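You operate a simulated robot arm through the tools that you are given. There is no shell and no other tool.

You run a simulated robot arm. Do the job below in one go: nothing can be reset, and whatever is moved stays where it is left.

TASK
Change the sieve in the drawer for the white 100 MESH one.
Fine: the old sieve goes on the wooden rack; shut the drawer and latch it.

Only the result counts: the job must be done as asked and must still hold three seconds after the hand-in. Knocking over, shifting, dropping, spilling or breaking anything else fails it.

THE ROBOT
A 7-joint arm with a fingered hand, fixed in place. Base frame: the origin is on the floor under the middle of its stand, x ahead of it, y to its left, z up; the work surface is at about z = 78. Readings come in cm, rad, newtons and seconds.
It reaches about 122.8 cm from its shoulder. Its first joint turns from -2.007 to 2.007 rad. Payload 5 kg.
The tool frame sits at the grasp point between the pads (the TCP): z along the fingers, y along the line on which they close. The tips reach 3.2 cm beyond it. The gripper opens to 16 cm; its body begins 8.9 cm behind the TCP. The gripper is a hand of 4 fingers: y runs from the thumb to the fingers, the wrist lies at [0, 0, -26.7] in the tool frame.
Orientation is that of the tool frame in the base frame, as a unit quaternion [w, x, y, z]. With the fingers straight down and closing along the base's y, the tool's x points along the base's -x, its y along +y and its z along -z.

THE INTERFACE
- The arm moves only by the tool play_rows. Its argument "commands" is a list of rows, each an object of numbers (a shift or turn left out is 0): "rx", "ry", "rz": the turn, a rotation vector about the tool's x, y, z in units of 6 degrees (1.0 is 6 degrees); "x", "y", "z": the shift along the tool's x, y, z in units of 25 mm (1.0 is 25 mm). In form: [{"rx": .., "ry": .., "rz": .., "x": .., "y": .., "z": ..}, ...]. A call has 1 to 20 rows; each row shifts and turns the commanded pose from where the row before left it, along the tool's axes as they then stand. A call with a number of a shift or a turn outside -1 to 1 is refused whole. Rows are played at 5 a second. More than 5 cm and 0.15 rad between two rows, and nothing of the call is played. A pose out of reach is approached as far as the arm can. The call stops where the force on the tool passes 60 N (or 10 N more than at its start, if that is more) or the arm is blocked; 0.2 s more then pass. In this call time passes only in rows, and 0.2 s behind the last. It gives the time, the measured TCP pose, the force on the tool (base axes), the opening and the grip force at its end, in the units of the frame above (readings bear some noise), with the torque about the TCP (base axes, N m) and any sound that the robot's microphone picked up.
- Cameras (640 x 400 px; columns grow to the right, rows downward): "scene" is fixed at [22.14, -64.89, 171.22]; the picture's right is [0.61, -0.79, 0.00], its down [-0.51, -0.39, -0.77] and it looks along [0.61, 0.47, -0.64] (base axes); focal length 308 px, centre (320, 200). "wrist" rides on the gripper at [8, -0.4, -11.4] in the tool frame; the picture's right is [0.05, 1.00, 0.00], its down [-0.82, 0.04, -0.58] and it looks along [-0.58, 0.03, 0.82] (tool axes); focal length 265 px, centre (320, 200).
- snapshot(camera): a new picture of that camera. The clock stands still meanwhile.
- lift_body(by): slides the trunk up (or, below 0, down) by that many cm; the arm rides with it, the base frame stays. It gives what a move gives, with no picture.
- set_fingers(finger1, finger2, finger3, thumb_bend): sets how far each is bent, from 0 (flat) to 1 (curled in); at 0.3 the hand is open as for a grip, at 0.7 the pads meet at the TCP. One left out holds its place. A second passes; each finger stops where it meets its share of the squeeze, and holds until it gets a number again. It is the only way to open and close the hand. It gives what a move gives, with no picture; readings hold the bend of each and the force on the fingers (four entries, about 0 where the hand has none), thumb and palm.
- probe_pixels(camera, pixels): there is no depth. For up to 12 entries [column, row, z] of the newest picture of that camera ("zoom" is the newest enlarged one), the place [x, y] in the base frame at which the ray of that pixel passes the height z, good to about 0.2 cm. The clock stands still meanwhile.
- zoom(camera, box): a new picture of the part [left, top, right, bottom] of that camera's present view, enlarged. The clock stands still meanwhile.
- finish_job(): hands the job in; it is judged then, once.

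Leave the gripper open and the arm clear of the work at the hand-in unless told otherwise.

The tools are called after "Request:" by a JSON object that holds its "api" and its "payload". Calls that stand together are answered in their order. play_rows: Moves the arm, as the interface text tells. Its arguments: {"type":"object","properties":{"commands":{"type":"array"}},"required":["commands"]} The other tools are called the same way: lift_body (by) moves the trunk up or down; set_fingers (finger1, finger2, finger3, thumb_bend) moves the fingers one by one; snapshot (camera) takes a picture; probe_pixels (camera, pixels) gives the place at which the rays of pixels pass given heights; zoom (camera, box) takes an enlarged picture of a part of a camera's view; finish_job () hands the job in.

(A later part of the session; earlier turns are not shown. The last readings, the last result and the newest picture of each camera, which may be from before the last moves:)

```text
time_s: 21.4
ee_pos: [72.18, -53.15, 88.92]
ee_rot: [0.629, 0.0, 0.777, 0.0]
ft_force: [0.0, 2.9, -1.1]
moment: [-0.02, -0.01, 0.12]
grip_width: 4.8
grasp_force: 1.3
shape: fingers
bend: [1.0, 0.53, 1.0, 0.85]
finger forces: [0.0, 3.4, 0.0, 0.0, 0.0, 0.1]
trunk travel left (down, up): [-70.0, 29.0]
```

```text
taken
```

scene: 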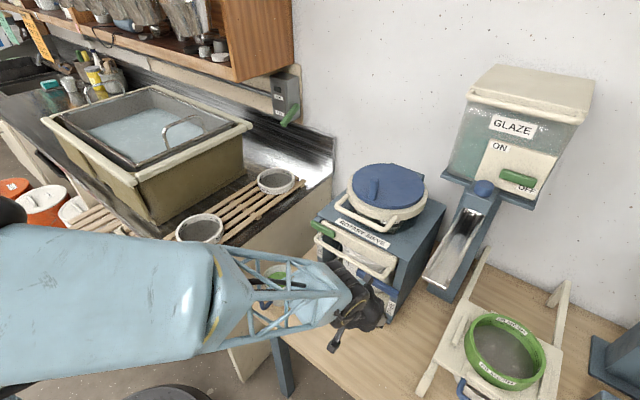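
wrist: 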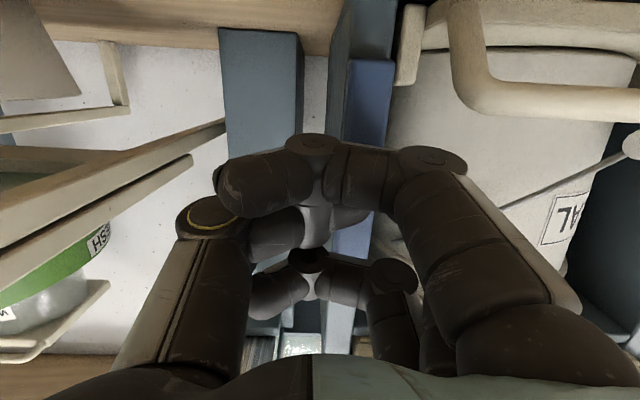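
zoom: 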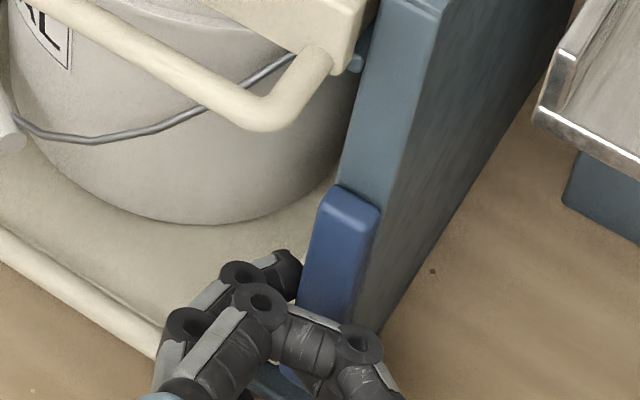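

The lever is vertical over FREE and meeting a stop (finger force 3.4 N). I'll back off: 1 cm to +y, 11 cm back, then up, and then swap to finger1 as the pointing finger.

Request:
{"api": "play_rows", "payload": {"commands": [{"y": 0.4}, {"x": 0.15, "z": -0.704}, {"x": 0.15, "z": -0.704}, {"x": 0.15, "z": -0.704}, {"x": 0.15, "z": -0.704}, {"x": 0.15, "z": -0.704}, {"x": 0.15, "z": -0.704}, {"x": -0.978, "z": -0.208}, {"x": -0.978, "z": -0.208}, {"x": -0.978, "z": -0.208}, {"x": -0.978, "z": -0.208}, {"x": -0.978, "z": -0.208}, {"x": -0.978, "z": -0.208}, {"x": -0.978, "z": -0.208}, {"x": -0.978, "z": -0.208}, {"x": -0.978, "z": -0.208}]}}

Request:
{"api": "set_fingers", "payload": {"thumb_bend": 0.3}}

Request:
{"api": "set_fingers", "payload": {"finger1": 0.55, "finger2": 1.0, "finger3": 1.0}}

Request:
{"api": "set_fingers", "payload": {"thumb_bend": 0.8}}

Request:
{"api": "zoom", "payload": {"camera": "scene", "box": [270, 180, 430, 320]}}

Request:
{"api": "snapshot", "payload": {"camera": "wrist"}}

```text
time_s: 24.8
ee_pos: [61.12, -52.21, 111.51]
ee_rot: [0.629, 0.0, 0.777, 0.0]
ft_force: [-0.4, -0.3, 0.2]
moment: [-0.02, 0.02, -0.04]
grip_width: 4.76
grasp_force: 0.0
shape: fingers
bend: [1.0, 0.55, 1.0, 0.85]
finger forces: [0.1, 0.0, 0.0, 0.0, 0.0, 0.0]
trunk travel left (down, up): [-70.0, 29.0]
```

```text
time_s: 25.8
ee_pos: [61.17, -52.25, 111.39]
ee_rot: [0.629, 0.0, 0.777, 0.0]
ft_force: [0.1, -0.3, 0.0]
moment: [-0.02, 0.0, 0.01]
grip_width: 7.79
grasp_force: 0.0
shape: fingers
bend: [1.0, 0.55, 1.0, 0.3]
finger forces: [0.0, 0.0, 0.0, 0.1, 0.0, 0.0]
trunk travel left (down, up): [-70.0, 29.0]
```

```text
time_s: 26.8
ee_pos: [61.11, -52.13, 111.45]
ee_rot: [0.629, 0.0, 0.777, 0.0]
ft_force: [-0.4, -0.1, 0.0]
moment: [0.02, 0.03, -0.03]
grip_width: 12.01
grasp_force: 0.2
shape: fingers
bend: [0.55, 1.0, 1.0, 0.3]
finger forces: [0.0, 0.0, 0.0, 0.1, 0.0, 0.0]
trunk travel left (down, up): [-70.0, 29.0]
```

```text
time_s: 27.8
ee_pos: [61.13, -52.12, 111.51]
ee_rot: [0.63, 0.0, 0.777, 0.0]
ft_force: [-0.2, 0.1, 0.0]
moment: [0.01, -0.01, -0.02]
grip_width: 3.83
grasp_force: 0.1
shape: fingers
bend: [0.55, 1.0, 1.0, 0.78]
finger forces: [0.0, 0.0, 0.0, 0.0, 0.1, 0.0]
trunk travel left (down, up): [-70.0, 29.0]
```

```text
2.86 times, centred on (350, 250) of scene
```

zoom: 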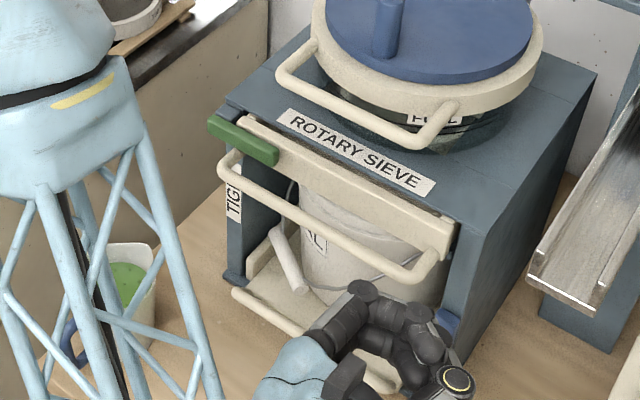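

```text
taken
```

wrist: 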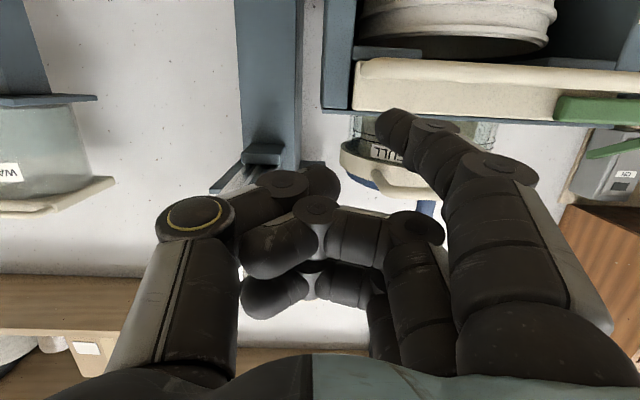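

Finger1 is now the pointer. Next, move left to y≈-26 and up to z≈114, then forward to x≈69, stopping short of the green bar.

Request:
{"api": "play_rows", "payload": {"commands": [{"x": -0.103, "y": 0.942, "z": -0.022}, {"x": -0.103, "y": 0.942, "z": -0.022}, {"x": -0.103, "y": 0.942, "z": -0.022}, {"x": -0.103, "y": 0.942, "z": -0.022}, {"x": -0.103, "y": 0.942, "z": -0.022}, {"x": -0.103, "y": 0.942, "z": -0.022}, {"x": -0.103, "y": 0.942, "z": -0.022}, {"x": -0.103, "y": 0.942, "z": -0.022}, {"x": -0.103, "y": 0.942, "z": -0.022}, {"x": -0.103, "y": 0.942, "z": -0.022}, {"x": -0.103, "y": 0.942, "z": -0.022}, {"x": -0.1665, "z": 0.7825}, {"x": -0.1665, "z": 0.7825}, {"x": -0.1665, "z": 0.7825}, {"x": -0.1665, "z": 0.7825}]}}

Request:
{"api": "snapshot", "payload": {"camera": "wrist"}}

Request:
{"api": "zoom", "payload": {"camera": "scene", "box": [270, 180, 390, 260]}}

```text
time_s: 31.0
ee_pos: [69.44, -25.95, 114.15]
ee_rot: [0.63, 0.001, 0.777, -0.001]
ft_force: [0.0, -0.5, 0.6]
moment: [0.03, 0.02, 0.0]
grip_width: 3.82
grasp_force: 0.0
shape: fingers
bend: [0.55, 1.0, 1.0, 0.78]
finger forces: [0.1, 0.0, 0.0, 0.1, 0.0, 0.0]
trunk travel left (down, up): [-70.0, 29.0]
```

```text
taken
```

wrist: 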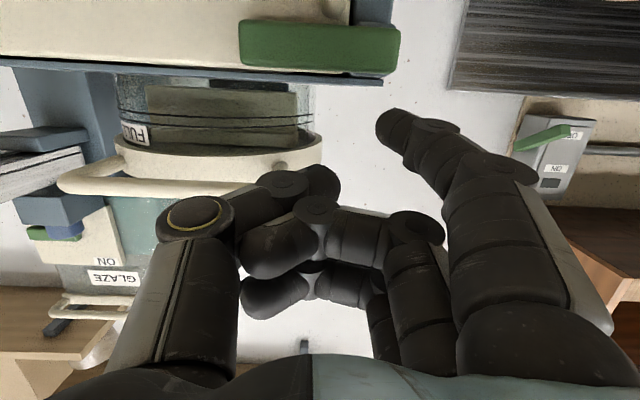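

```text
5.00 times, centred on (330, 220) of scene
```

zoom: 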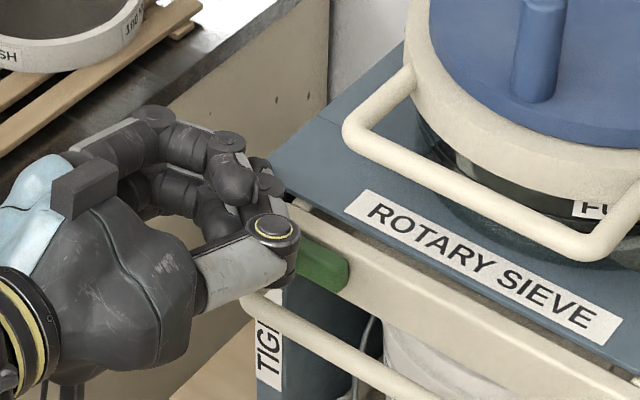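

The fingertip (wrist (392,118)) lines up with the bar's left end (col 400). I'll go 2.4 cm forward, 0.3 cm to +y, then press down in small steps on this short end to lift the long end.

Request:
{"api": "play_rows", "payload": {"commands": [{"x": -0.1, "y": 0.12, "z": 0.47}, {"x": -0.1, "z": 0.47}, {"x": 0.2, "z": 0.042}, {"x": 0.2, "z": 0.042}, {"x": 0.2, "z": 0.042}]}}

Request:
{"api": "snapshot", "payload": {"camera": "wrist"}}

```text
time_s: 32.2
ee_pos: [71.86, -25.93, 112.85]
ee_rot: [0.63, 0.0, 0.777, 0.0]
ft_force: [0.5, -0.1, 0.5]
moment: [-0.03, 0.0, -0.01]
grip_width: 3.84
grasp_force: 0.0
shape: fingers
bend: [0.55, 1.0, 1.0, 0.78]
finger forces: [0.0, 0.1, 0.0, 0.1, 0.0, 0.0]
trunk travel left (down, up): [-70.0, 29.0]
```

```text
taken
```

wrist: 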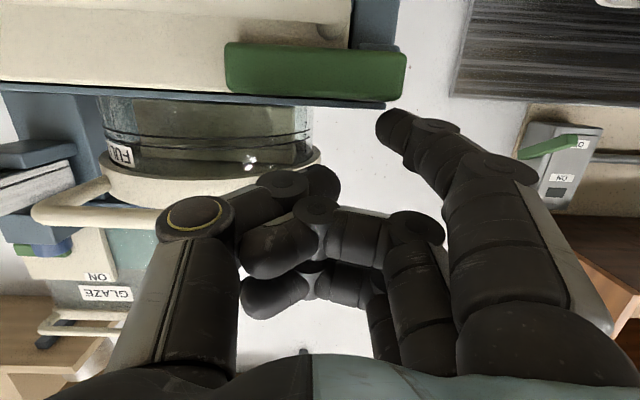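

No contact yet (gap between row 98 and 115). Pressing down another 1.5 cm.

Request:
{"api": "play_rows", "payload": {"commands": [{"x": 0.2, "z": 0.042}, {"x": 0.2, "z": 0.042}, {"x": 0.2, "z": 0.042}]}}

Request:
{"api": "snapshot", "payload": {"camera": "wrist"}}

```text
time_s: 33.0
ee_pos: [71.6, -26.02, 111.94]
ee_rot: [0.633, 0.0, 0.774, -0.001]
ft_force: [-6.0, 2.0, 46.3]
moment: [1.82, -0.89, 0.28]
grip_width: 3.89
grasp_force: 19.8
shape: fingers
bend: [0.57, 1.0, 1.0, 0.78]
finger forces: [39.7, 0.0, 0.0, 0.0, 0.0, 0.0]
trunk travel left (down, up): [-70.0, 29.0]
```

```text
taken
```

wrist: 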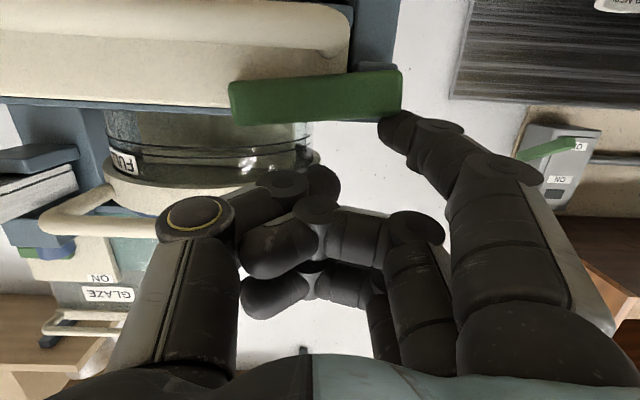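

It works: the bar's long end is rising (bar now tilted ~8°), at 46 N. Continuing with small steps.

Request:
{"api": "play_rows", "payload": {"commands": [{"x": 0.1, "z": 0.02}, {"x": 0.1, "z": 0.02}, {"x": 0.1, "z": 0.02}]}}

Request:
{"api": "snapshot", "payload": {"camera": "wrist"}}

```text
time_s: 33.8
ee_pos: [71.47, -25.67, 111.03]
ee_rot: [0.633, -0.001, 0.774, -0.001]
ft_force: [-10.6, 8.5, 54.5]
moment: [1.74, -0.79, 0.29]
grip_width: 4.06
grasp_force: 26.1
shape: fingers
bend: [0.55, 1.0, 1.0, 0.8]
finger forces: [35.2, 0.0, 0.0, 0.0, 16.1, 0.1]
trunk travel left (down, up): [-70.0, 29.0]
```

```text
taken
```

wrist: 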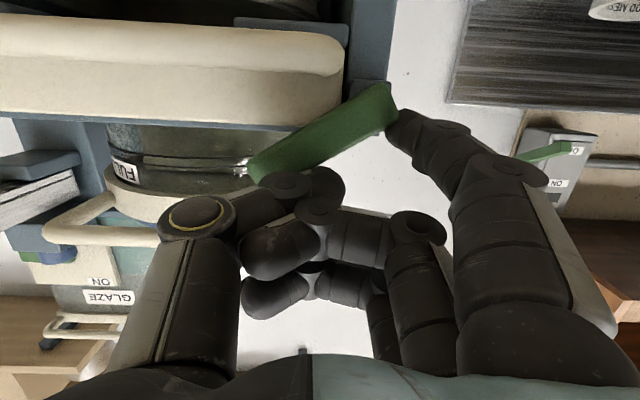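

The bar is up about 30° and its long end now touches my curled thumb. I'll relieve the press (up 0.4 cm), pull straight back 5 cm, and see whether the bar stays.

Request:
{"api": "play_rows", "payload": {"commands": [{"x": -0.16, "z": -0.034}, {"x": 0.104, "z": -0.489}, {"x": 0.104, "z": -0.489}, {"x": 0.104, "z": -0.489}, {"x": 0.104, "z": -0.489}]}}

Request:
{"api": "snapshot", "payload": {"camera": "wrist"}}

Request:
{"api": "zoom", "payload": {"camera": "scene", "box": [270, 180, 390, 260]}}

```text
time_s: 35.0
ee_pos: [66.69, -25.89, 110.82]
ee_rot: [0.629, 0.001, 0.777, -0.001]
ft_force: [-1.3, 0.4, -1.0]
moment: [0.0, 0.0, -0.01]
grip_width: 3.82
grasp_force: 0.1
shape: fingers
bend: [0.55, 1.0, 1.0, 0.78]
finger forces: [0.0, 0.1, 0.0, 0.0, 0.1, 0.0]
trunk travel left (down, up): [-70.0, 29.0]
```

```text
taken
```

wrist: 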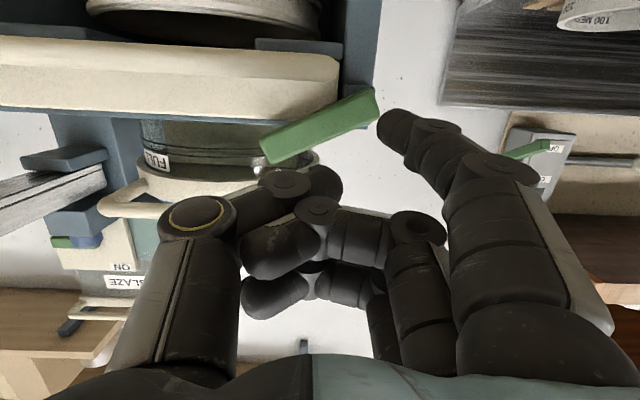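

```text
5.00 times, centred on (330, 220) of scene
```

zoom: 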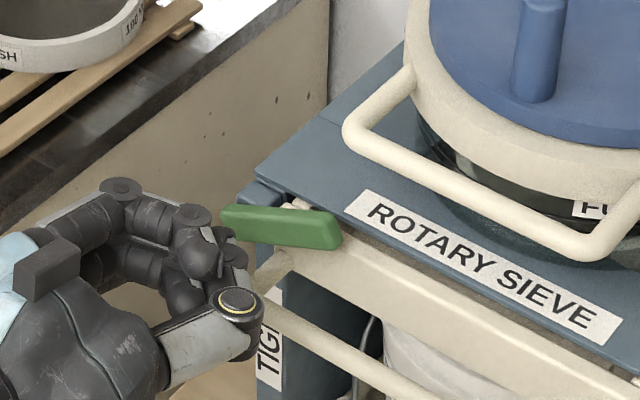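

The bar holds at ~30° by friction. Now there's room to get finger1 under its long end: slide to y≈-33, go forward above the drawer handle, and lift.

Request:
{"api": "play_rows", "payload": {"commands": [{"y": -0.72, "x": 0.015}, {"y": -0.72, "x": 0.015}, {"y": -0.72, "x": 0.015}, {"y": -0.72, "x": 0.015}, {"x": -0.09, "z": 0.42}, {"x": -0.09, "z": 0.42}, {"x": -0.09, "z": 0.42}]}}

Request:
{"api": "snapshot", "payload": {"camera": "wrist"}}

Request:
{"api": "zoom", "payload": {"camera": "scene", "box": [290, 190, 410, 270]}}

```text
time_s: 36.6
ee_pos: [69.9, -33.12, 110.76]
ee_rot: [0.629, 0.0, 0.777, 0.0]
ft_force: [-0.8, -0.4, -0.6]
moment: [-0.02, 0.01, 0.0]
grip_width: 3.8
grasp_force: 0.2
shape: fingers
bend: [0.55, 1.0, 1.0, 0.78]
finger forces: [0.1, 0.0, 0.0, 0.0, 0.0, 0.0]
trunk travel left (down, up): [-70.0, 29.0]
```

```text
taken
```

wrist: 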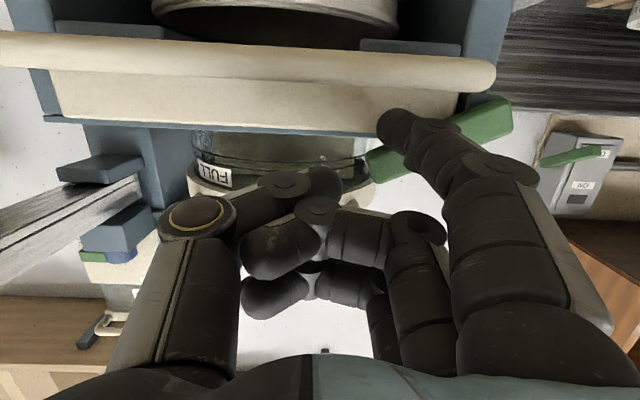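

```text
5.00 times, centred on (350, 230) of scene
```

zoom: 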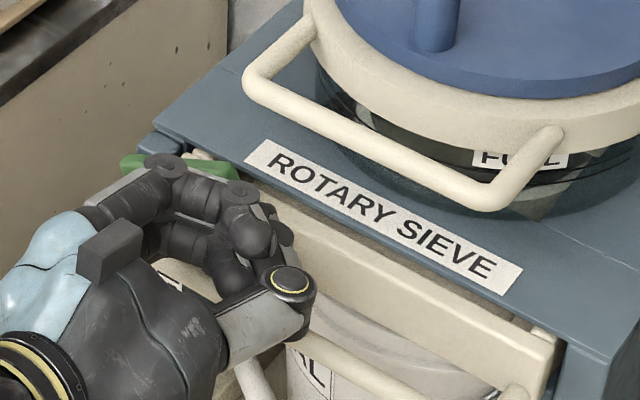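

The fingertip is just under the bar's raised end. Forward 1.1 cm more, then lift along the arc toward vertical.

Request:
{"api": "play_rows", "payload": {"commands": [{"x": -0.09, "z": 0.42}, {"x": -0.313, "y": -0.08, "z": -0.067}, {"x": -0.626, "y": 0.16, "z": -0.133}, {"x": -0.489, "y": 0.3, "z": -0.104}]}}

Request:
{"api": "snapshot", "payload": {"camera": "wrist"}}

```text
time_s: 37.6
ee_pos: [70.9, -32.11, 114.33]
ee_rot: [0.629, 0.0, 0.778, 0.0]
ft_force: [-0.8, 0.4, 0.3]
moment: [0.0, 0.02, 0.0]
grip_width: 3.75
grasp_force: 0.3
shape: fingers
bend: [0.55, 1.0, 1.0, 0.78]
finger forces: [0.2, 0.1, 0.0, 0.0, 0.1, 0.0]
trunk travel left (down, up): [-70.0, 29.0]
```

```text
taken
```

wrist: 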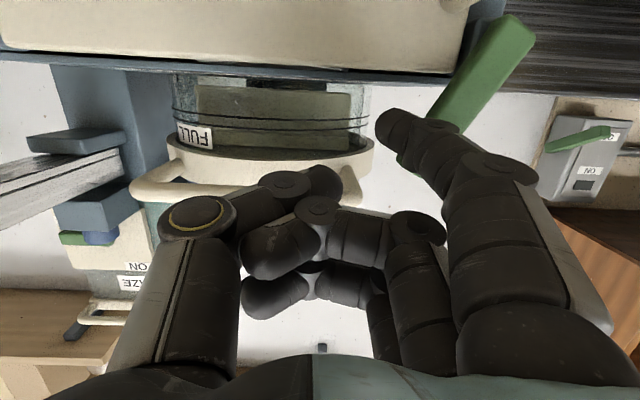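

Bar at ~55°, negligible force. Continuing to vertical and slightly beyond.

Request:
{"api": "play_rows", "payload": {"commands": [{"x": -0.41, "y": 0.44, "z": -0.087}, {"x": -0.293, "y": 0.54, "z": -0.062}, {"x": -0.078, "y": 0.28, "z": -0.017}]}}

Request:
{"api": "snapshot", "payload": {"camera": "wrist"}}

Request:
{"api": "zoom", "payload": {"camera": "scene", "box": [290, 170, 410, 250]}}

```text
time_s: 38.4
ee_pos: [70.89, -29.16, 116.27]
ee_rot: [0.629, 0.001, 0.777, -0.001]
ft_force: [-3.2, -3.2, -1.4]
moment: [-0.18, 0.09, 0.06]
grip_width: 3.31
grasp_force: 2.2
shape: fingers
bend: [0.58, 1.0, 1.0, 0.78]
finger forces: [4.9, 0.0, 0.1, 0.0, 0.0, 0.0]
trunk travel left (down, up): [-70.0, 29.0]
```

```text
taken
```

wrist: 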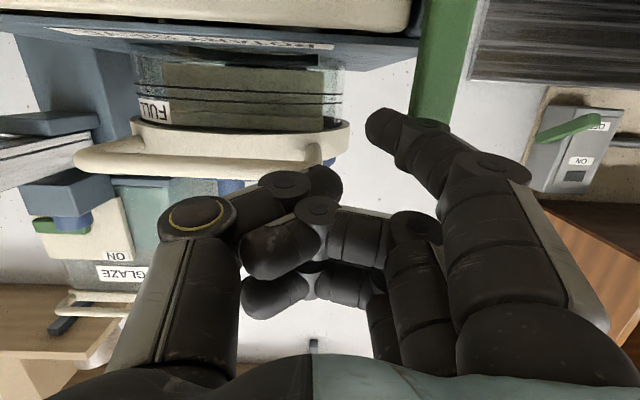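

```text
5.00 times, centred on (350, 210) of scene
```

zoom: 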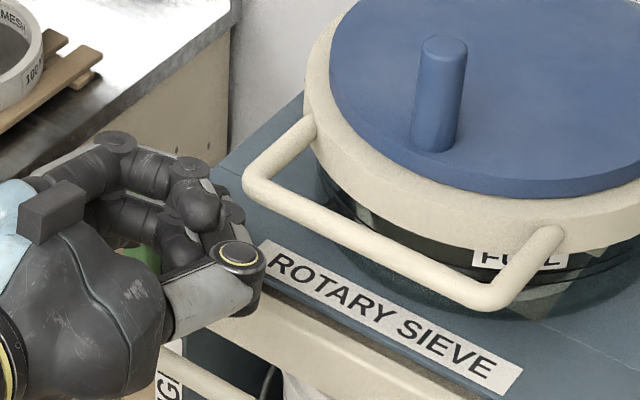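

The green bar is vertical (finger met its stop at 4.9 N). I'll ease away from it, back off 12 cm, and check that the bar stays up.

Request:
{"api": "play_rows", "payload": {"commands": [{"y": -0.3}, {"x": 0.166, "z": -0.7825}, {"x": 0.166, "z": -0.7825}, {"x": 0.166, "z": -0.7825}, {"x": 0.166, "z": -0.7825}, {"x": 0.166, "z": -0.7825}, {"x": 0.166, "z": -0.7825}]}}

Request:
{"api": "zoom", "payload": {"camera": "scene", "box": [270, 170, 430, 320]}}

Request:
{"api": "snapshot", "payload": {"camera": "wrist"}}

```text
time_s: 40.0
ee_pos: [58.67, -29.72, 116.25]
ee_rot: [0.628, -0.001, 0.778, 0.001]
ft_force: [0.7, 0.9, 0.0]
moment: [-0.02, 0.01, 0.03]
grip_width: 3.73
grasp_force: 0.1
shape: fingers
bend: [0.55, 1.0, 1.0, 0.78]
finger forces: [0.0, 0.0, 0.1, 0.1, 0.0, 0.0]
trunk travel left (down, up): [-70.0, 29.0]
```

```text
2.67 times, centred on (350, 245) of scene
```

zoom: 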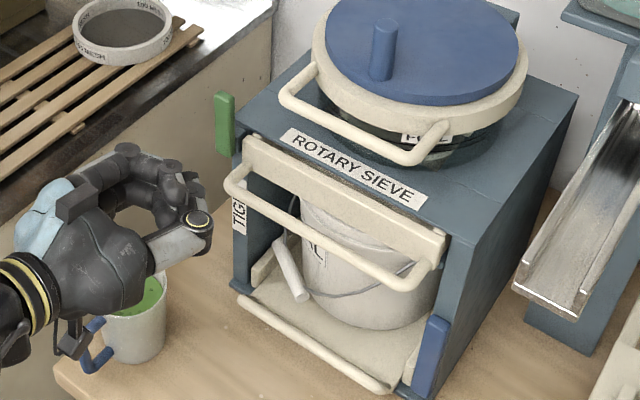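

```text
taken
```

wrist: 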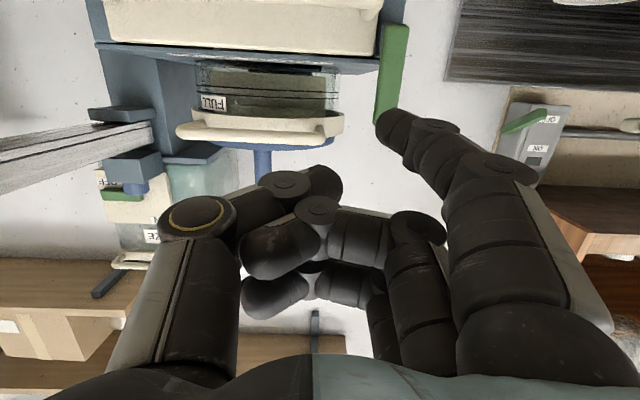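

Both latches are released: green vertical, blue pointing at FREE. To grip the drawer handle horizontally I'll move to y≈-37.5, lower 10 cm and roll the hand 90° so it closes vertically.

Request:
{"api": "play_rows", "payload": {"commands": [{"x": 0.98, "y": -0.78, "z": 0.21}, {"x": 0.98, "y": -0.78, "z": 0.21}, {"x": 0.98, "y": -0.78, "z": 0.21}, {"x": 0.98, "y": -0.78, "z": 0.21}, {"rz": 1}, {"rz": 1}, {"rz": 1}, {"rz": 1}, {"rz": 1}]}}

Request:
{"api": "snapshot", "payload": {"camera": "scene"}}

```text
time_s: 42.0
ee_pos: [58.78, -37.76, 106.2]
ee_rot: [0.608, 0.201, 0.75, 0.164]
ft_force: [-0.2, -0.5, 0.4]
moment: [-0.02, -0.02, -0.01]
grip_width: 3.78
grasp_force: 0.1
shape: fingers
bend: [0.55, 1.0, 1.0, 0.78]
finger forces: [0.0, 0.1, 0.0, 0.0, 0.0, 0.0]
trunk travel left (down, up): [-70.0, 29.0]
```

```text
taken
```

scene: 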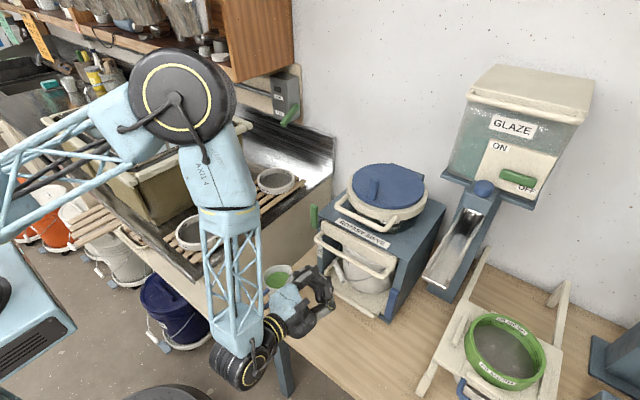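

Roll works smoothly. Continuing the remaining 60°.

Request:
{"api": "play_rows", "payload": {"commands": [{"rz": 1}, {"rz": 1}, {"rz": 1}, {"rz": 1}, {"rz": 1}, {"rz": 1}, {"rz": 1}, {"rz": 1}, {"rz": 1}, {"rz": 1}]}}

Request:
{"api": "set_fingers", "payload": {"thumb_bend": 0.5}}

Request:
{"api": "set_fingers", "payload": {"finger1": 0.5, "finger2": 0.5, "finger3": 0.5}}

Request:
{"api": "snapshot", "payload": {"camera": "wrist"}}

Request:
{"api": "zoom", "payload": {"camera": "scene", "box": [240, 190, 440, 340]}}

```text
time_s: 44.2
ee_pos: [58.84, -37.52, 106.29]
ee_rot: [0.445, 0.55, 0.549, 0.445]
ft_force: [0.1, -0.4, 0.1]
moment: [0.03, -0.02, -0.02]
grip_width: 3.73
grasp_force: 0.0
shape: fingers
bend: [0.55, 1.0, 1.0, 0.78]
finger forces: [0.0, 0.0, 0.1, 0.1, 0.0, 0.1]
trunk travel left (down, up): [-70.0, 29.0]
```

```text
time_s: 45.2
ee_pos: [58.79, -37.73, 106.3]
ee_rot: [0.445, 0.549, 0.55, 0.445]
ft_force: [1.1, 0.4, -0.2]
moment: [-0.01, 0.03, 0.01]
grip_width: 8.08
grasp_force: 0.1
shape: fingers
bend: [0.55, 1.0, 1.0, 0.5]
finger forces: [0.0, 0.0, 0.0, 0.0, 0.0, 0.0]
trunk travel left (down, up): [-70.0, 29.0]
```

```text
time_s: 46.2
ee_pos: [58.88, -37.63, 106.29]
ee_rot: [0.445, 0.549, 0.55, 0.445]
ft_force: [0.0, -0.5, -0.6]
moment: [0.0, -0.02, 0.0]
grip_width: 9.04
grasp_force: 0.1
shape: fingers
bend: [0.5, 0.5, 0.5, 0.5]
finger forces: [0.0, 0.0, 0.1, 0.1, 0.0, 0.1]
trunk travel left (down, up): [-70.0, 29.0]
```

```text
taken
```

wrist: 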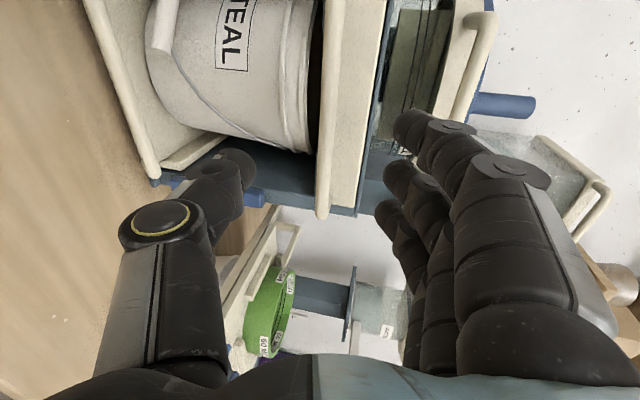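

```text
2.67 times, centred on (340, 265) of scene
```

zoom: 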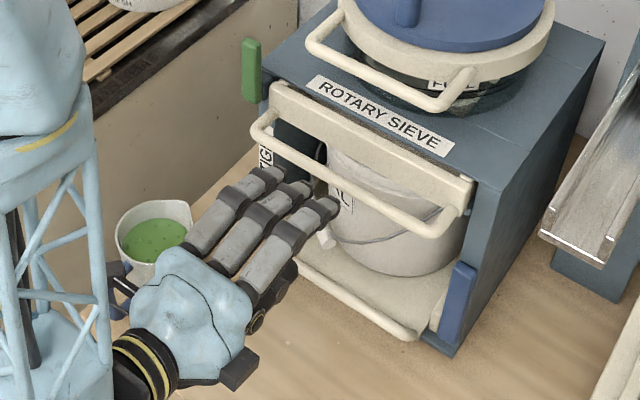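

The hand is aligned with the handle (its bar runs vertically at wrist col ~325). I'll pre-close to 0.6 and approach 8 cm, then check.

Request:
{"api": "set_fingers", "payload": {"finger1": 0.6, "finger2": 0.6, "finger3": 0.6, "thumb_bend": 0.58}}

Request:
{"api": "play_rows", "payload": {"commands": [{"y": 0.0475, "z": 0.736}, {"y": 0.0475, "z": 0.736}, {"y": 0.0475, "z": 0.736}, {"y": 0.0475, "z": 0.736}]}}

Request:
{"api": "snapshot", "payload": {"camera": "wrist"}}

Request:
{"api": "zoom", "payload": {"camera": "scene", "box": [290, 200, 410, 290]}}

```text
time_s: 47.2
ee_pos: [58.86, -37.61, 106.15]
ee_rot: [0.445, 0.55, 0.55, 0.445]
ft_force: [-0.8, -0.5, -0.3]
moment: [0.0, 0.01, -0.02]
grip_width: 5.97
grasp_force: 0.1
shape: fingers
bend: [0.6, 0.6, 0.6, 0.57]
finger forces: [0.0, 0.0, 0.0, 0.0, 0.1, 0.0]
trunk travel left (down, up): [-70.0, 29.0]
```

```text
time_s: 48.2
ee_pos: [66.39, -37.64, 105.05]
ee_rot: [0.444, 0.55, 0.55, 0.445]
ft_force: [1.0, -0.7, -0.1]
moment: [0.01, 0.0, 0.02]
grip_width: 5.94
grasp_force: 0.0
shape: fingers
bend: [0.6, 0.6, 0.6, 0.57]
finger forces: [0.0, 0.0, 0.0, 0.0, 0.1, 0.0]
trunk travel left (down, up): [-70.0, 29.0]
```

```text
taken
```

wrist: 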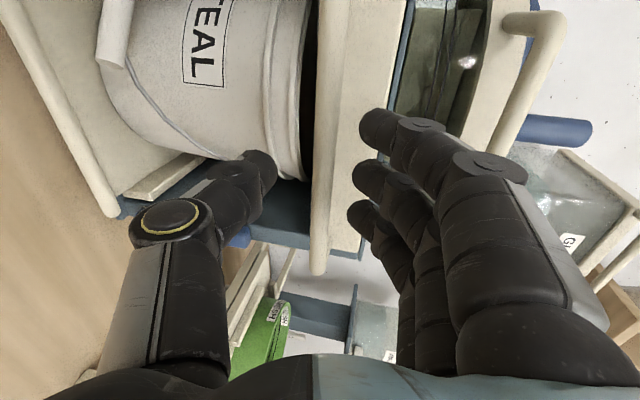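

```text
4.44 times, centred on (350, 245) of scene
```

zoom: 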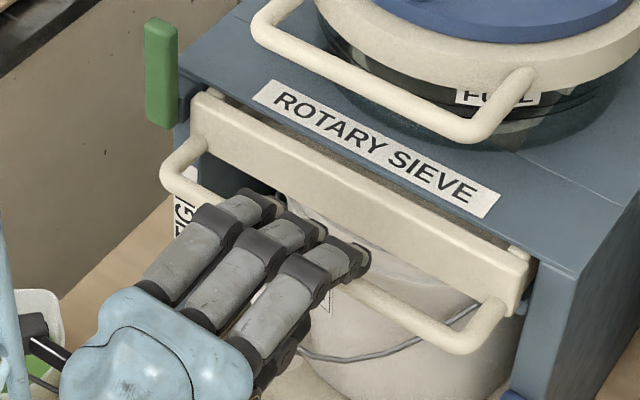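

The handle bar sits between thumb (col 275) and fingers (col 360). Moving the last 3 cm, then closing gently.

Request:
{"api": "play_rows", "payload": {"commands": [{"y": 0.05, "z": 0.62}, {"y": 0.05, "z": 0.62}]}}

Request:
{"api": "snapshot", "payload": {"camera": "wrist"}}

```text
time_s: 48.8
ee_pos: [69.37, -37.66, 104.69]
ee_rot: [0.445, 0.549, 0.55, 0.445]
ft_force: [-0.4, 0.5, 0.3]
moment: [0.07, -0.03, 0.02]
grip_width: 5.95
grasp_force: 0.0
shape: fingers
bend: [0.6, 0.6, 0.6, 0.57]
finger forces: [0.0, 0.0, 0.1, 0.0, 0.0, 0.0]
trunk travel left (down, up): [-70.0, 29.0]
```

```text
taken
```

wrist: 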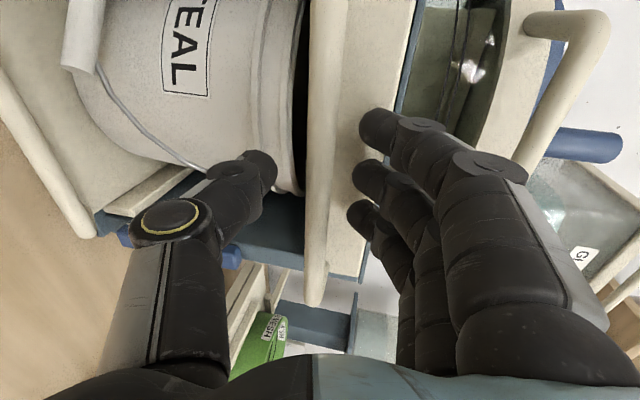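

Handle is centred between the pads. Closing on it.

Request:
{"api": "set_fingers", "payload": {"finger1": 0.78, "finger2": 0.78, "finger3": 0.78, "thumb_bend": 0.72}}

Request:
{"api": "snapshot", "payload": {"camera": "wrist"}}

```text
time_s: 49.8
ee_pos: [69.41, -37.67, 104.72]
ee_rot: [0.445, 0.549, 0.55, 0.445]
ft_force: [-0.6, -0.4, 0.0]
moment: [-0.01, 0.0, 0.01]
grip_width: 1.79
grasp_force: 0.1
shape: fingers
bend: [0.78, 0.75, 0.78, 0.71]
finger forces: [0.0, 0.1, 0.0, 0.0, 0.0, 0.1]
trunk travel left (down, up): [-70.0, 29.0]
```

```text
taken
```

wrist: 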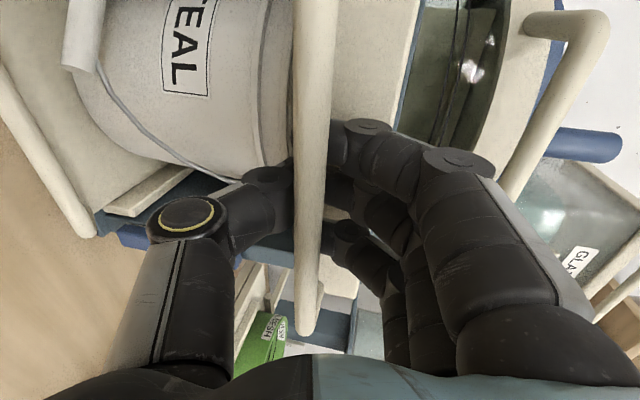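

The fingers have curled behind the bar and already drew the drawer slightly toward me (handle looks closer). Now pulling straight back 6 cm and checking.

Request:
{"api": "play_rows", "payload": {"commands": [{"y": -0.083, "z": -0.39}, {"y": -0.083, "z": -0.39}, {"y": -0.125, "z": -0.587}, {"y": -0.125, "z": -0.587}, {"y": -0.083, "z": -0.39}]}}

Request:
{"api": "snapshot", "payload": {"camera": "wrist"}}

Request:
{"api": "snapshot", "payload": {"camera": "scene"}}

```text
time_s: 51.0
ee_pos: [63.18, -37.56, 104.74]
ee_rot: [0.445, 0.549, 0.55, 0.445]
ft_force: [0.4, 0.2, 0.2]
moment: [-0.01, 0.0, -0.01]
grip_width: 1.8
grasp_force: 0.0
shape: fingers
bend: [0.78, 0.75, 0.78, 0.71]
finger forces: [0.0, 0.0, 0.1, 0.1, 0.1, 0.0]
trunk travel left (down, up): [-70.0, 29.0]
```

```text
taken
```

wrist: 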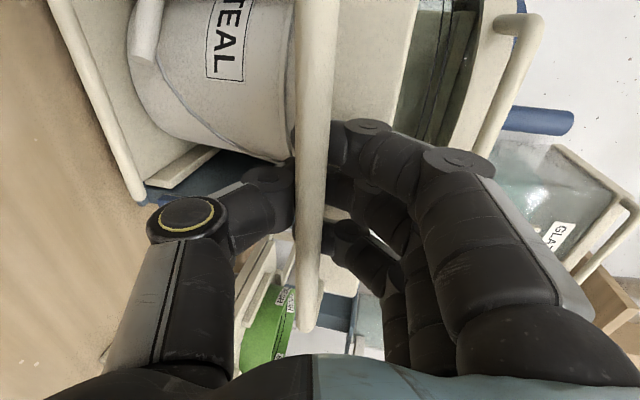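

```text
taken
```

scene: 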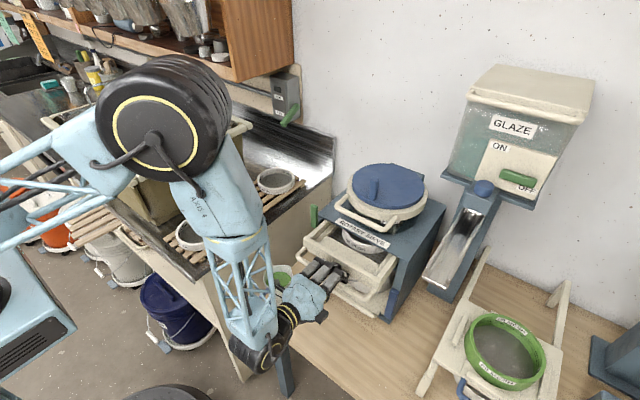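

The drawer follows nicely with almost no force. Pulling another 10 cm.

Request:
{"api": "play_rows", "payload": {"commands": [{"y": -0.125, "z": -0.587}, {"y": -0.125, "z": -0.587}, {"y": -0.125, "z": -0.587}, {"y": -0.125, "z": -0.587}, {"y": -0.125, "z": -0.587}, {"y": -0.125, "z": -0.587}, {"y": -0.083, "z": -0.39}]}}

Request:
{"api": "snapshot", "payload": {"camera": "wrist"}}

Request:
{"api": "snapshot", "payload": {"camera": "scene"}}

```text
time_s: 52.6
ee_pos: [53.18, -37.43, 104.88]
ee_rot: [0.446, 0.55, 0.549, 0.445]
ft_force: [0.6, 0.9, 0.3]
moment: [-0.02, 0.02, 0.0]
grip_width: 1.79
grasp_force: 0.0
shape: fingers
bend: [0.78, 0.75, 0.78, 0.71]
finger forces: [0.0, 0.1, 0.0, 0.0, 0.0, 0.0]
trunk travel left (down, up): [-70.0, 29.0]
```

```text
taken
```

wrist: 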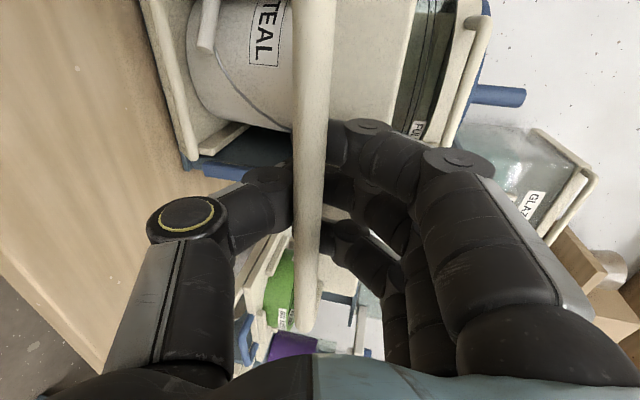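

```text
taken
```

scene: 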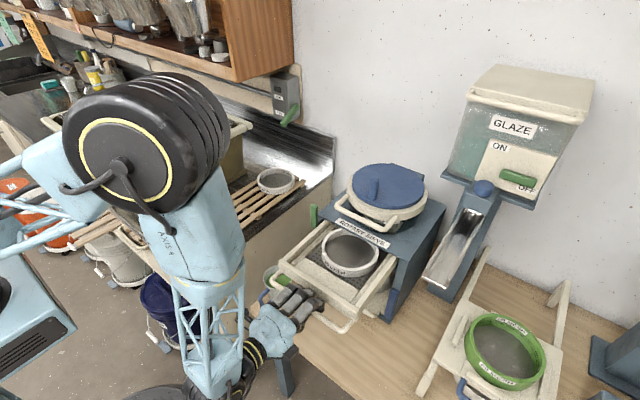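

The drawer is out far enough to see the old sieve at scene (351,252). Zooming in to see how it sits.

Request:
{"api": "zoom", "payload": {"camera": "scene", "box": [270, 200, 430, 320]}}

Request:
{"api": "zoom", "payload": {"camera": "scene", "box": [310, 215, 400, 285]}}

```text
3.33 times, centred on (350, 260) of scene
```

zoom: 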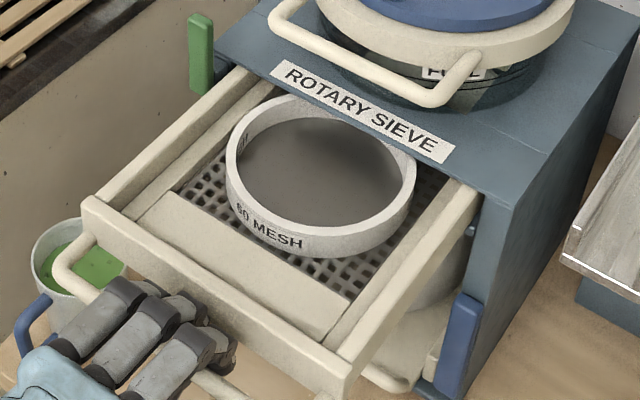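

```text
5.71 times, centred on (355, 250) of scene
```

zoom: 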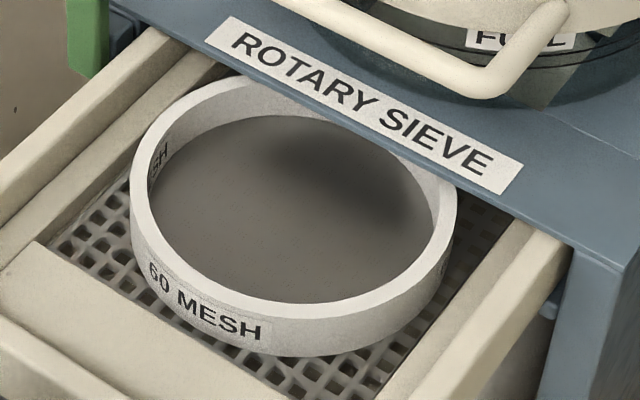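

It's a white "60 MESH" ring resting on a perforated tray. Its rear edge is still at the machine's lip, so I'll measure it first.

Request:
{"api": "snapshot", "payload": {"camera": "scene"}}

Request:
{"api": "probe_pixels", "payload": {"camera": "scene", "pixels": [[351, 249, 107], [351, 249, 104], [322, 253, 107], [380, 247, 107], [345, 230, 107], [356, 269, 107], [339, 219, 108.5], [407, 247, 108.5], [295, 262, 107], [372, 317, 107], [295, 262, 104]]}}

```text
taken
```

scene: 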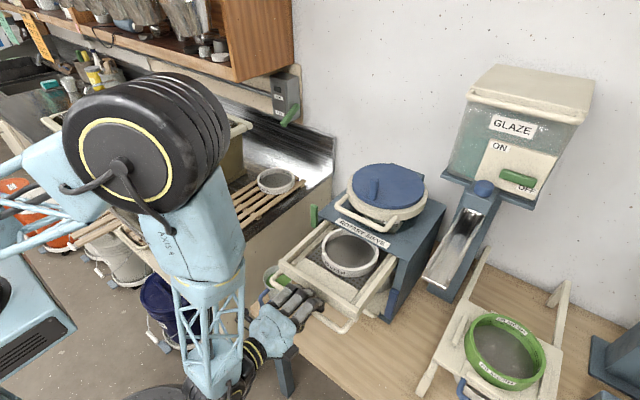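

```text
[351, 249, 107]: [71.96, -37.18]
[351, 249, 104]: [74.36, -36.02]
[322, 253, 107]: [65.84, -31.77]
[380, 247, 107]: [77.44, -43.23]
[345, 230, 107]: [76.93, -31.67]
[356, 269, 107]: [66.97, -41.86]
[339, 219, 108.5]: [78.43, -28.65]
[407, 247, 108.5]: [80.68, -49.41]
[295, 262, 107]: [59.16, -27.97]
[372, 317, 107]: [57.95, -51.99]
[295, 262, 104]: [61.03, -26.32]
```

The ring is about 16.3 cm across, centred near (72, -37). Its back edge is still ~5 cm under the top plate. I'll pull about 7 cm more, gently, watching for a stop.

Request:
{"api": "play_rows", "payload": {"commands": [{"y": -0.083, "z": -0.39}, {"y": -0.083, "z": -0.39}, {"y": -0.083, "z": -0.39}, {"y": -0.083, "z": -0.39}, {"y": -0.083, "z": -0.39}, {"y": -0.083, "z": -0.39}, {"y": -0.083, "z": -0.39}]}}

Request:
{"api": "snapshot", "payload": {"camera": "scene"}}

Request:
{"api": "zoom", "payload": {"camera": "scene", "box": [270, 200, 430, 320]}}

```text
time_s: 54.2
ee_pos: [46.72, -37.43, 104.75]
ee_rot: [0.444, 0.548, 0.551, 0.446]
ft_force: [57.1, -0.6, -8.9]
moment: [0.03, 0.19, 0.0]
grip_width: 2.45
grasp_force: 23.0
shape: fingers
bend: [0.71, 0.7, 0.71, 0.69]
finger forces: [13.9, 12.9, 14.0, 0.0, 6.5, 0.0]
trunk travel left (down, up): [-70.0, 29.0]
```

```text
taken
```

scene: 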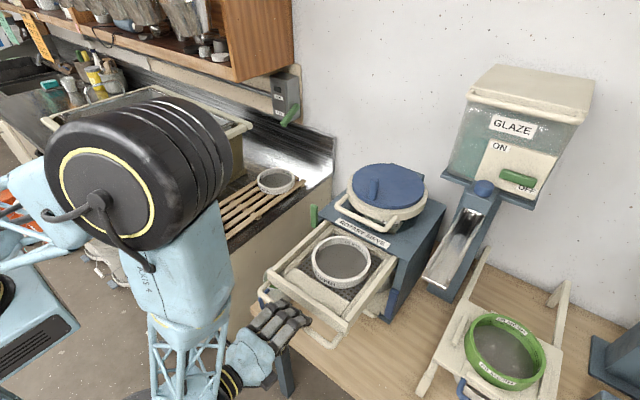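

```text
3.33 times, centred on (350, 260) of scene
```

zoom: 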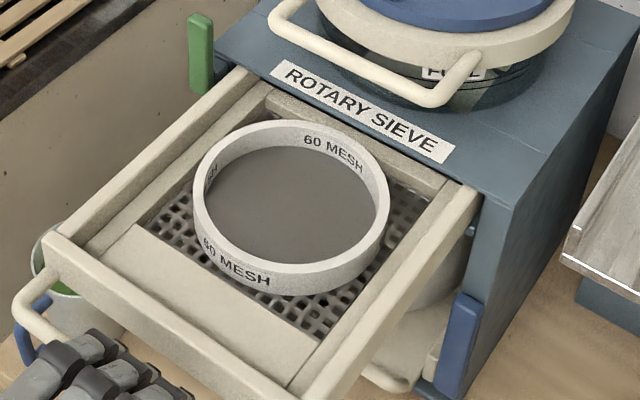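

The drawer reached its end stop (57 N) with the sieve fully exposed. I'll ease forward 0.7 cm, open the fingers, and back out from the handle.

Request:
{"api": "play_rows", "payload": {"commands": [{"y": 0.058, "z": 0.274}]}}

Request:
{"api": "set_fingers", "payload": {"finger1": 0.45, "finger2": 0.45, "finger3": 0.45, "thumb_bend": 0.4}}

Request:
{"api": "snapshot", "payload": {"camera": "wrist"}}

```text
time_s: 54.6
ee_pos: [46.98, -37.6, 104.66]
ee_rot: [0.443, 0.55, 0.55, 0.445]
ft_force: [27.5, 8.7, -2.5]
moment: [0.02, 0.05, 0.15]
grip_width: 2.38
grasp_force: 16.2
shape: fingers
bend: [0.71, 0.71, 0.71, 0.69]
finger forces: [9.1, 8.1, 9.4, 0.0, 5.9, 0.0]
trunk travel left (down, up): [-70.0, 29.0]
```

```text
time_s: 55.6
ee_pos: [46.83, -37.69, 104.75]
ee_rot: [0.445, 0.549, 0.55, 0.446]
ft_force: [-0.5, 0.5, 0.0]
moment: [0.0, 0.0, -0.02]
grip_width: 12.04
grasp_force: 0.0
shape: fingers
bend: [0.45, 0.45, 0.45, 0.4]
finger forces: [0.1, 0.0, 0.0, 0.0, 0.1, 0.0]
trunk travel left (down, up): [-70.0, 29.0]
```

```text
taken
```

wrist: 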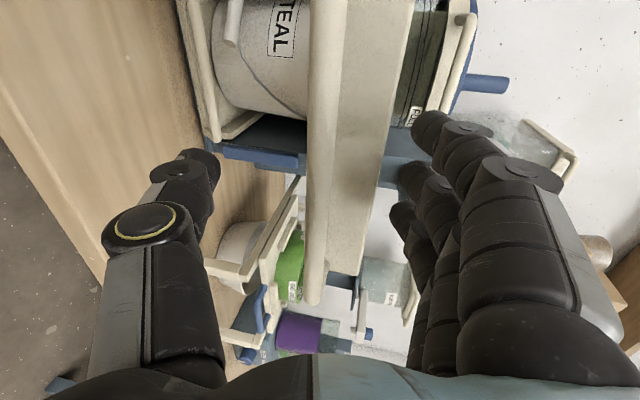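

Released. Backing out 7 cm from the handle, then rising 15 cm.

Request:
{"api": "play_rows", "payload": {"commands": [{"y": -0.145, "z": -0.685}, {"y": -0.145, "z": -0.685}, {"y": -0.145, "z": -0.685}, {"y": -0.145, "z": -0.685}]}}

Request:
{"api": "snapshot", "payload": {"camera": "scene"}}

```text
time_s: 56.6
ee_pos: [39.92, -37.6, 104.9]
ee_rot: [0.445, 0.55, 0.549, 0.445]
ft_force: [0.3, 0.1, 0.2]
moment: [0.01, 0.0, -0.03]
grip_width: 12.05
grasp_force: 0.1
shape: fingers
bend: [0.45, 0.45, 0.45, 0.4]
finger forces: [0.0, 0.0, 0.1, 0.0, 0.0, 0.0]
trunk travel left (down, up): [-70.0, 29.0]
```

```text
taken
```

scene: 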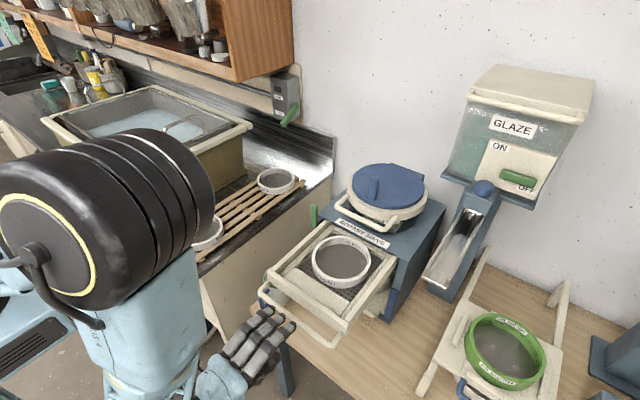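

The hand is clear. Rising 20 cm, then rolling and pitching back to point straight down for a look from above.

Request:
{"api": "play_rows", "payload": {"commands": [{"y": 0.978, "z": -0.208}, {"y": 0.978, "z": -0.208}, {"y": 0.978, "z": -0.208}, {"y": 0.978, "z": -0.208}, {"y": 0.978, "z": -0.208}, {"y": 0.978, "z": -0.208}, {"y": 0.978, "z": -0.208}, {"y": 0.978, "z": -0.208}, {"y": 0.978, "z": -0.208}, {"y": 0.978, "z": -0.208}]}}

Request:
{"api": "play_rows", "payload": {"commands": [{"rz": -1}, {"rz": -1}, {"rz": -1}, {"rz": -1}, {"rz": -1}, {"rz": -1}, {"rz": -1}, {"rz": -1}, {"rz": -1}, {"rz": -1}, {"rz": -1}, {"rz": -1}, {"rz": -1}, {"rz": -1}, {"rz": -1}]}}

Request:
{"api": "snapshot", "payload": {"camera": "scene"}}

```text
time_s: 58.8
ee_pos: [39.81, -37.54, 129.89]
ee_rot: [0.445, 0.55, 0.549, 0.445]
ft_force: [0.4, 0.1, -0.2]
moment: [0.01, -0.02, -0.06]
grip_width: 12.08
grasp_force: 0.1
shape: fingers
bend: [0.45, 0.45, 0.45, 0.4]
finger forces: [0.0, 0.0, 0.0, 0.0, 0.0, 0.0]
trunk travel left (down, up): [-70.0, 29.0]
```

```text
time_s: 62.0
ee_pos: [39.99, -37.55, 129.83]
ee_rot: [0.629, -0.001, 0.777, 0.0]
ft_force: [-0.4, 0.3, 0.1]
moment: [-0.02, -0.01, 0.02]
grip_width: 12.07
grasp_force: 0.1
shape: fingers
bend: [0.45, 0.45, 0.45, 0.4]
finger forces: [0.0, 0.0, 0.0, 0.0, 0.0, 0.1]
trunk travel left (down, up): [-70.0, 29.0]
```

```text
taken
```

scene: 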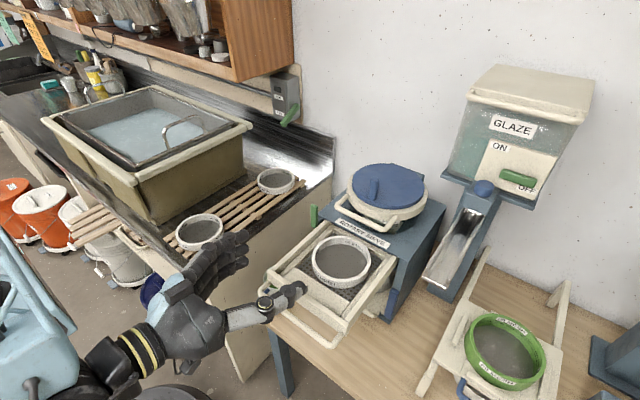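

Pitching back to straight down (13×6°) and moving 10 cm forward so the wrist camera looks onto the drawer.

Request:
{"api": "play_rows", "payload": {"commands": [{"ry": 1}, {"ry": 1}, {"ry": 1}, {"ry": 1}, {"ry": 1}, {"ry": 1}, {"ry": 1}, {"ry": 1}, {"ry": 1}, {"ry": 1}, {"ry": 1}, {"ry": 1}, {"ry": 1}, {"x": -1}, {"x": -1}, {"x": -1}, {"x": -1}]}}

Request:
{"api": "snapshot", "payload": {"camera": "wrist"}}

Request:
{"api": "snapshot", "payload": {"camera": "scene"}}

```text
time_s: 65.6
ee_pos: [50.15, -37.42, 129.61]
ee_rot: [-0.001, 0.001, 1.0, -0.001]
ft_force: [0.3, 0.1, -0.2]
moment: [0.02, 0.04, -0.01]
grip_width: 12.09
grasp_force: 0.1
shape: fingers
bend: [0.45, 0.45, 0.45, 0.4]
finger forces: [0.0, 0.0, 0.1, 0.0, 0.0, 0.1]
trunk travel left (down, up): [-70.0, 29.0]
```

```text
taken
```

wrist: 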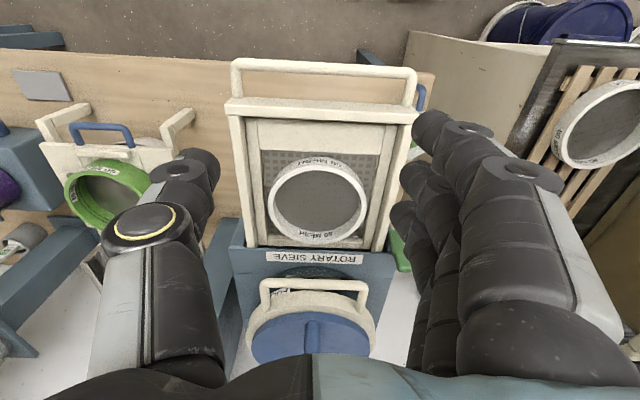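

```text
taken
```

scene: 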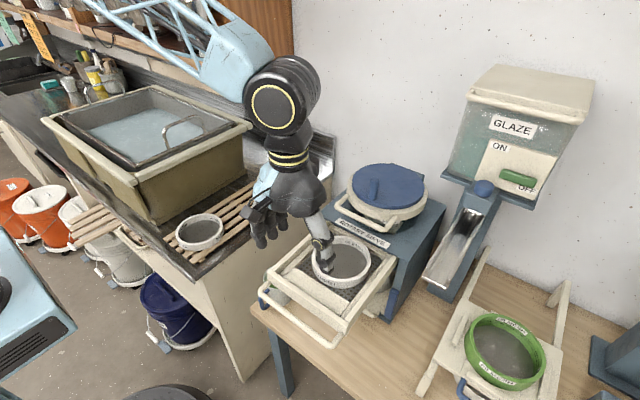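

Good view of the drawer. Zooming on the sieve and its surroundings.

Request:
{"api": "zoom", "payload": {"camera": "wrist", "box": [230, 110, 422, 260]}}

Request:
{"api": "probe_pixels", "payload": {"camera": "wrist", "pixels": [[318, 201, 107], [268, 200, 107], [367, 204, 107], [320, 160, 107], [317, 244, 107], [318, 201, 105], [268, 200, 105], [367, 204, 105]]}}

Request:
{"api": "probe_pixels", "payload": {"camera": "scene", "pixels": [[341, 259, 107], [311, 262, 107], [371, 255, 107], [341, 259, 105], [311, 262, 105], [371, 255, 105]]}}

```text
2.67 times, centred on (326, 185) of wrist
```

zoom: 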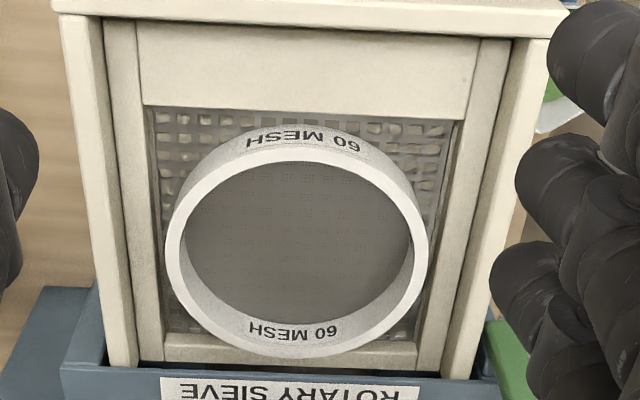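

```text
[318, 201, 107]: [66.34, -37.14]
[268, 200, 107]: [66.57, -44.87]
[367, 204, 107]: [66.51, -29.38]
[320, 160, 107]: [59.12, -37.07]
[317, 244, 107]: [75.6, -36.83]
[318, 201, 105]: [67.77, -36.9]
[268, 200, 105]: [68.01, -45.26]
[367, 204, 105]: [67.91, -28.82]
```

```text
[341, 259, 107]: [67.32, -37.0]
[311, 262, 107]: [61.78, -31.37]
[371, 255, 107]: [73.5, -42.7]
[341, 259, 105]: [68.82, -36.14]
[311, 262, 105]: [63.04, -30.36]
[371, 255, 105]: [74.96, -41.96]
```

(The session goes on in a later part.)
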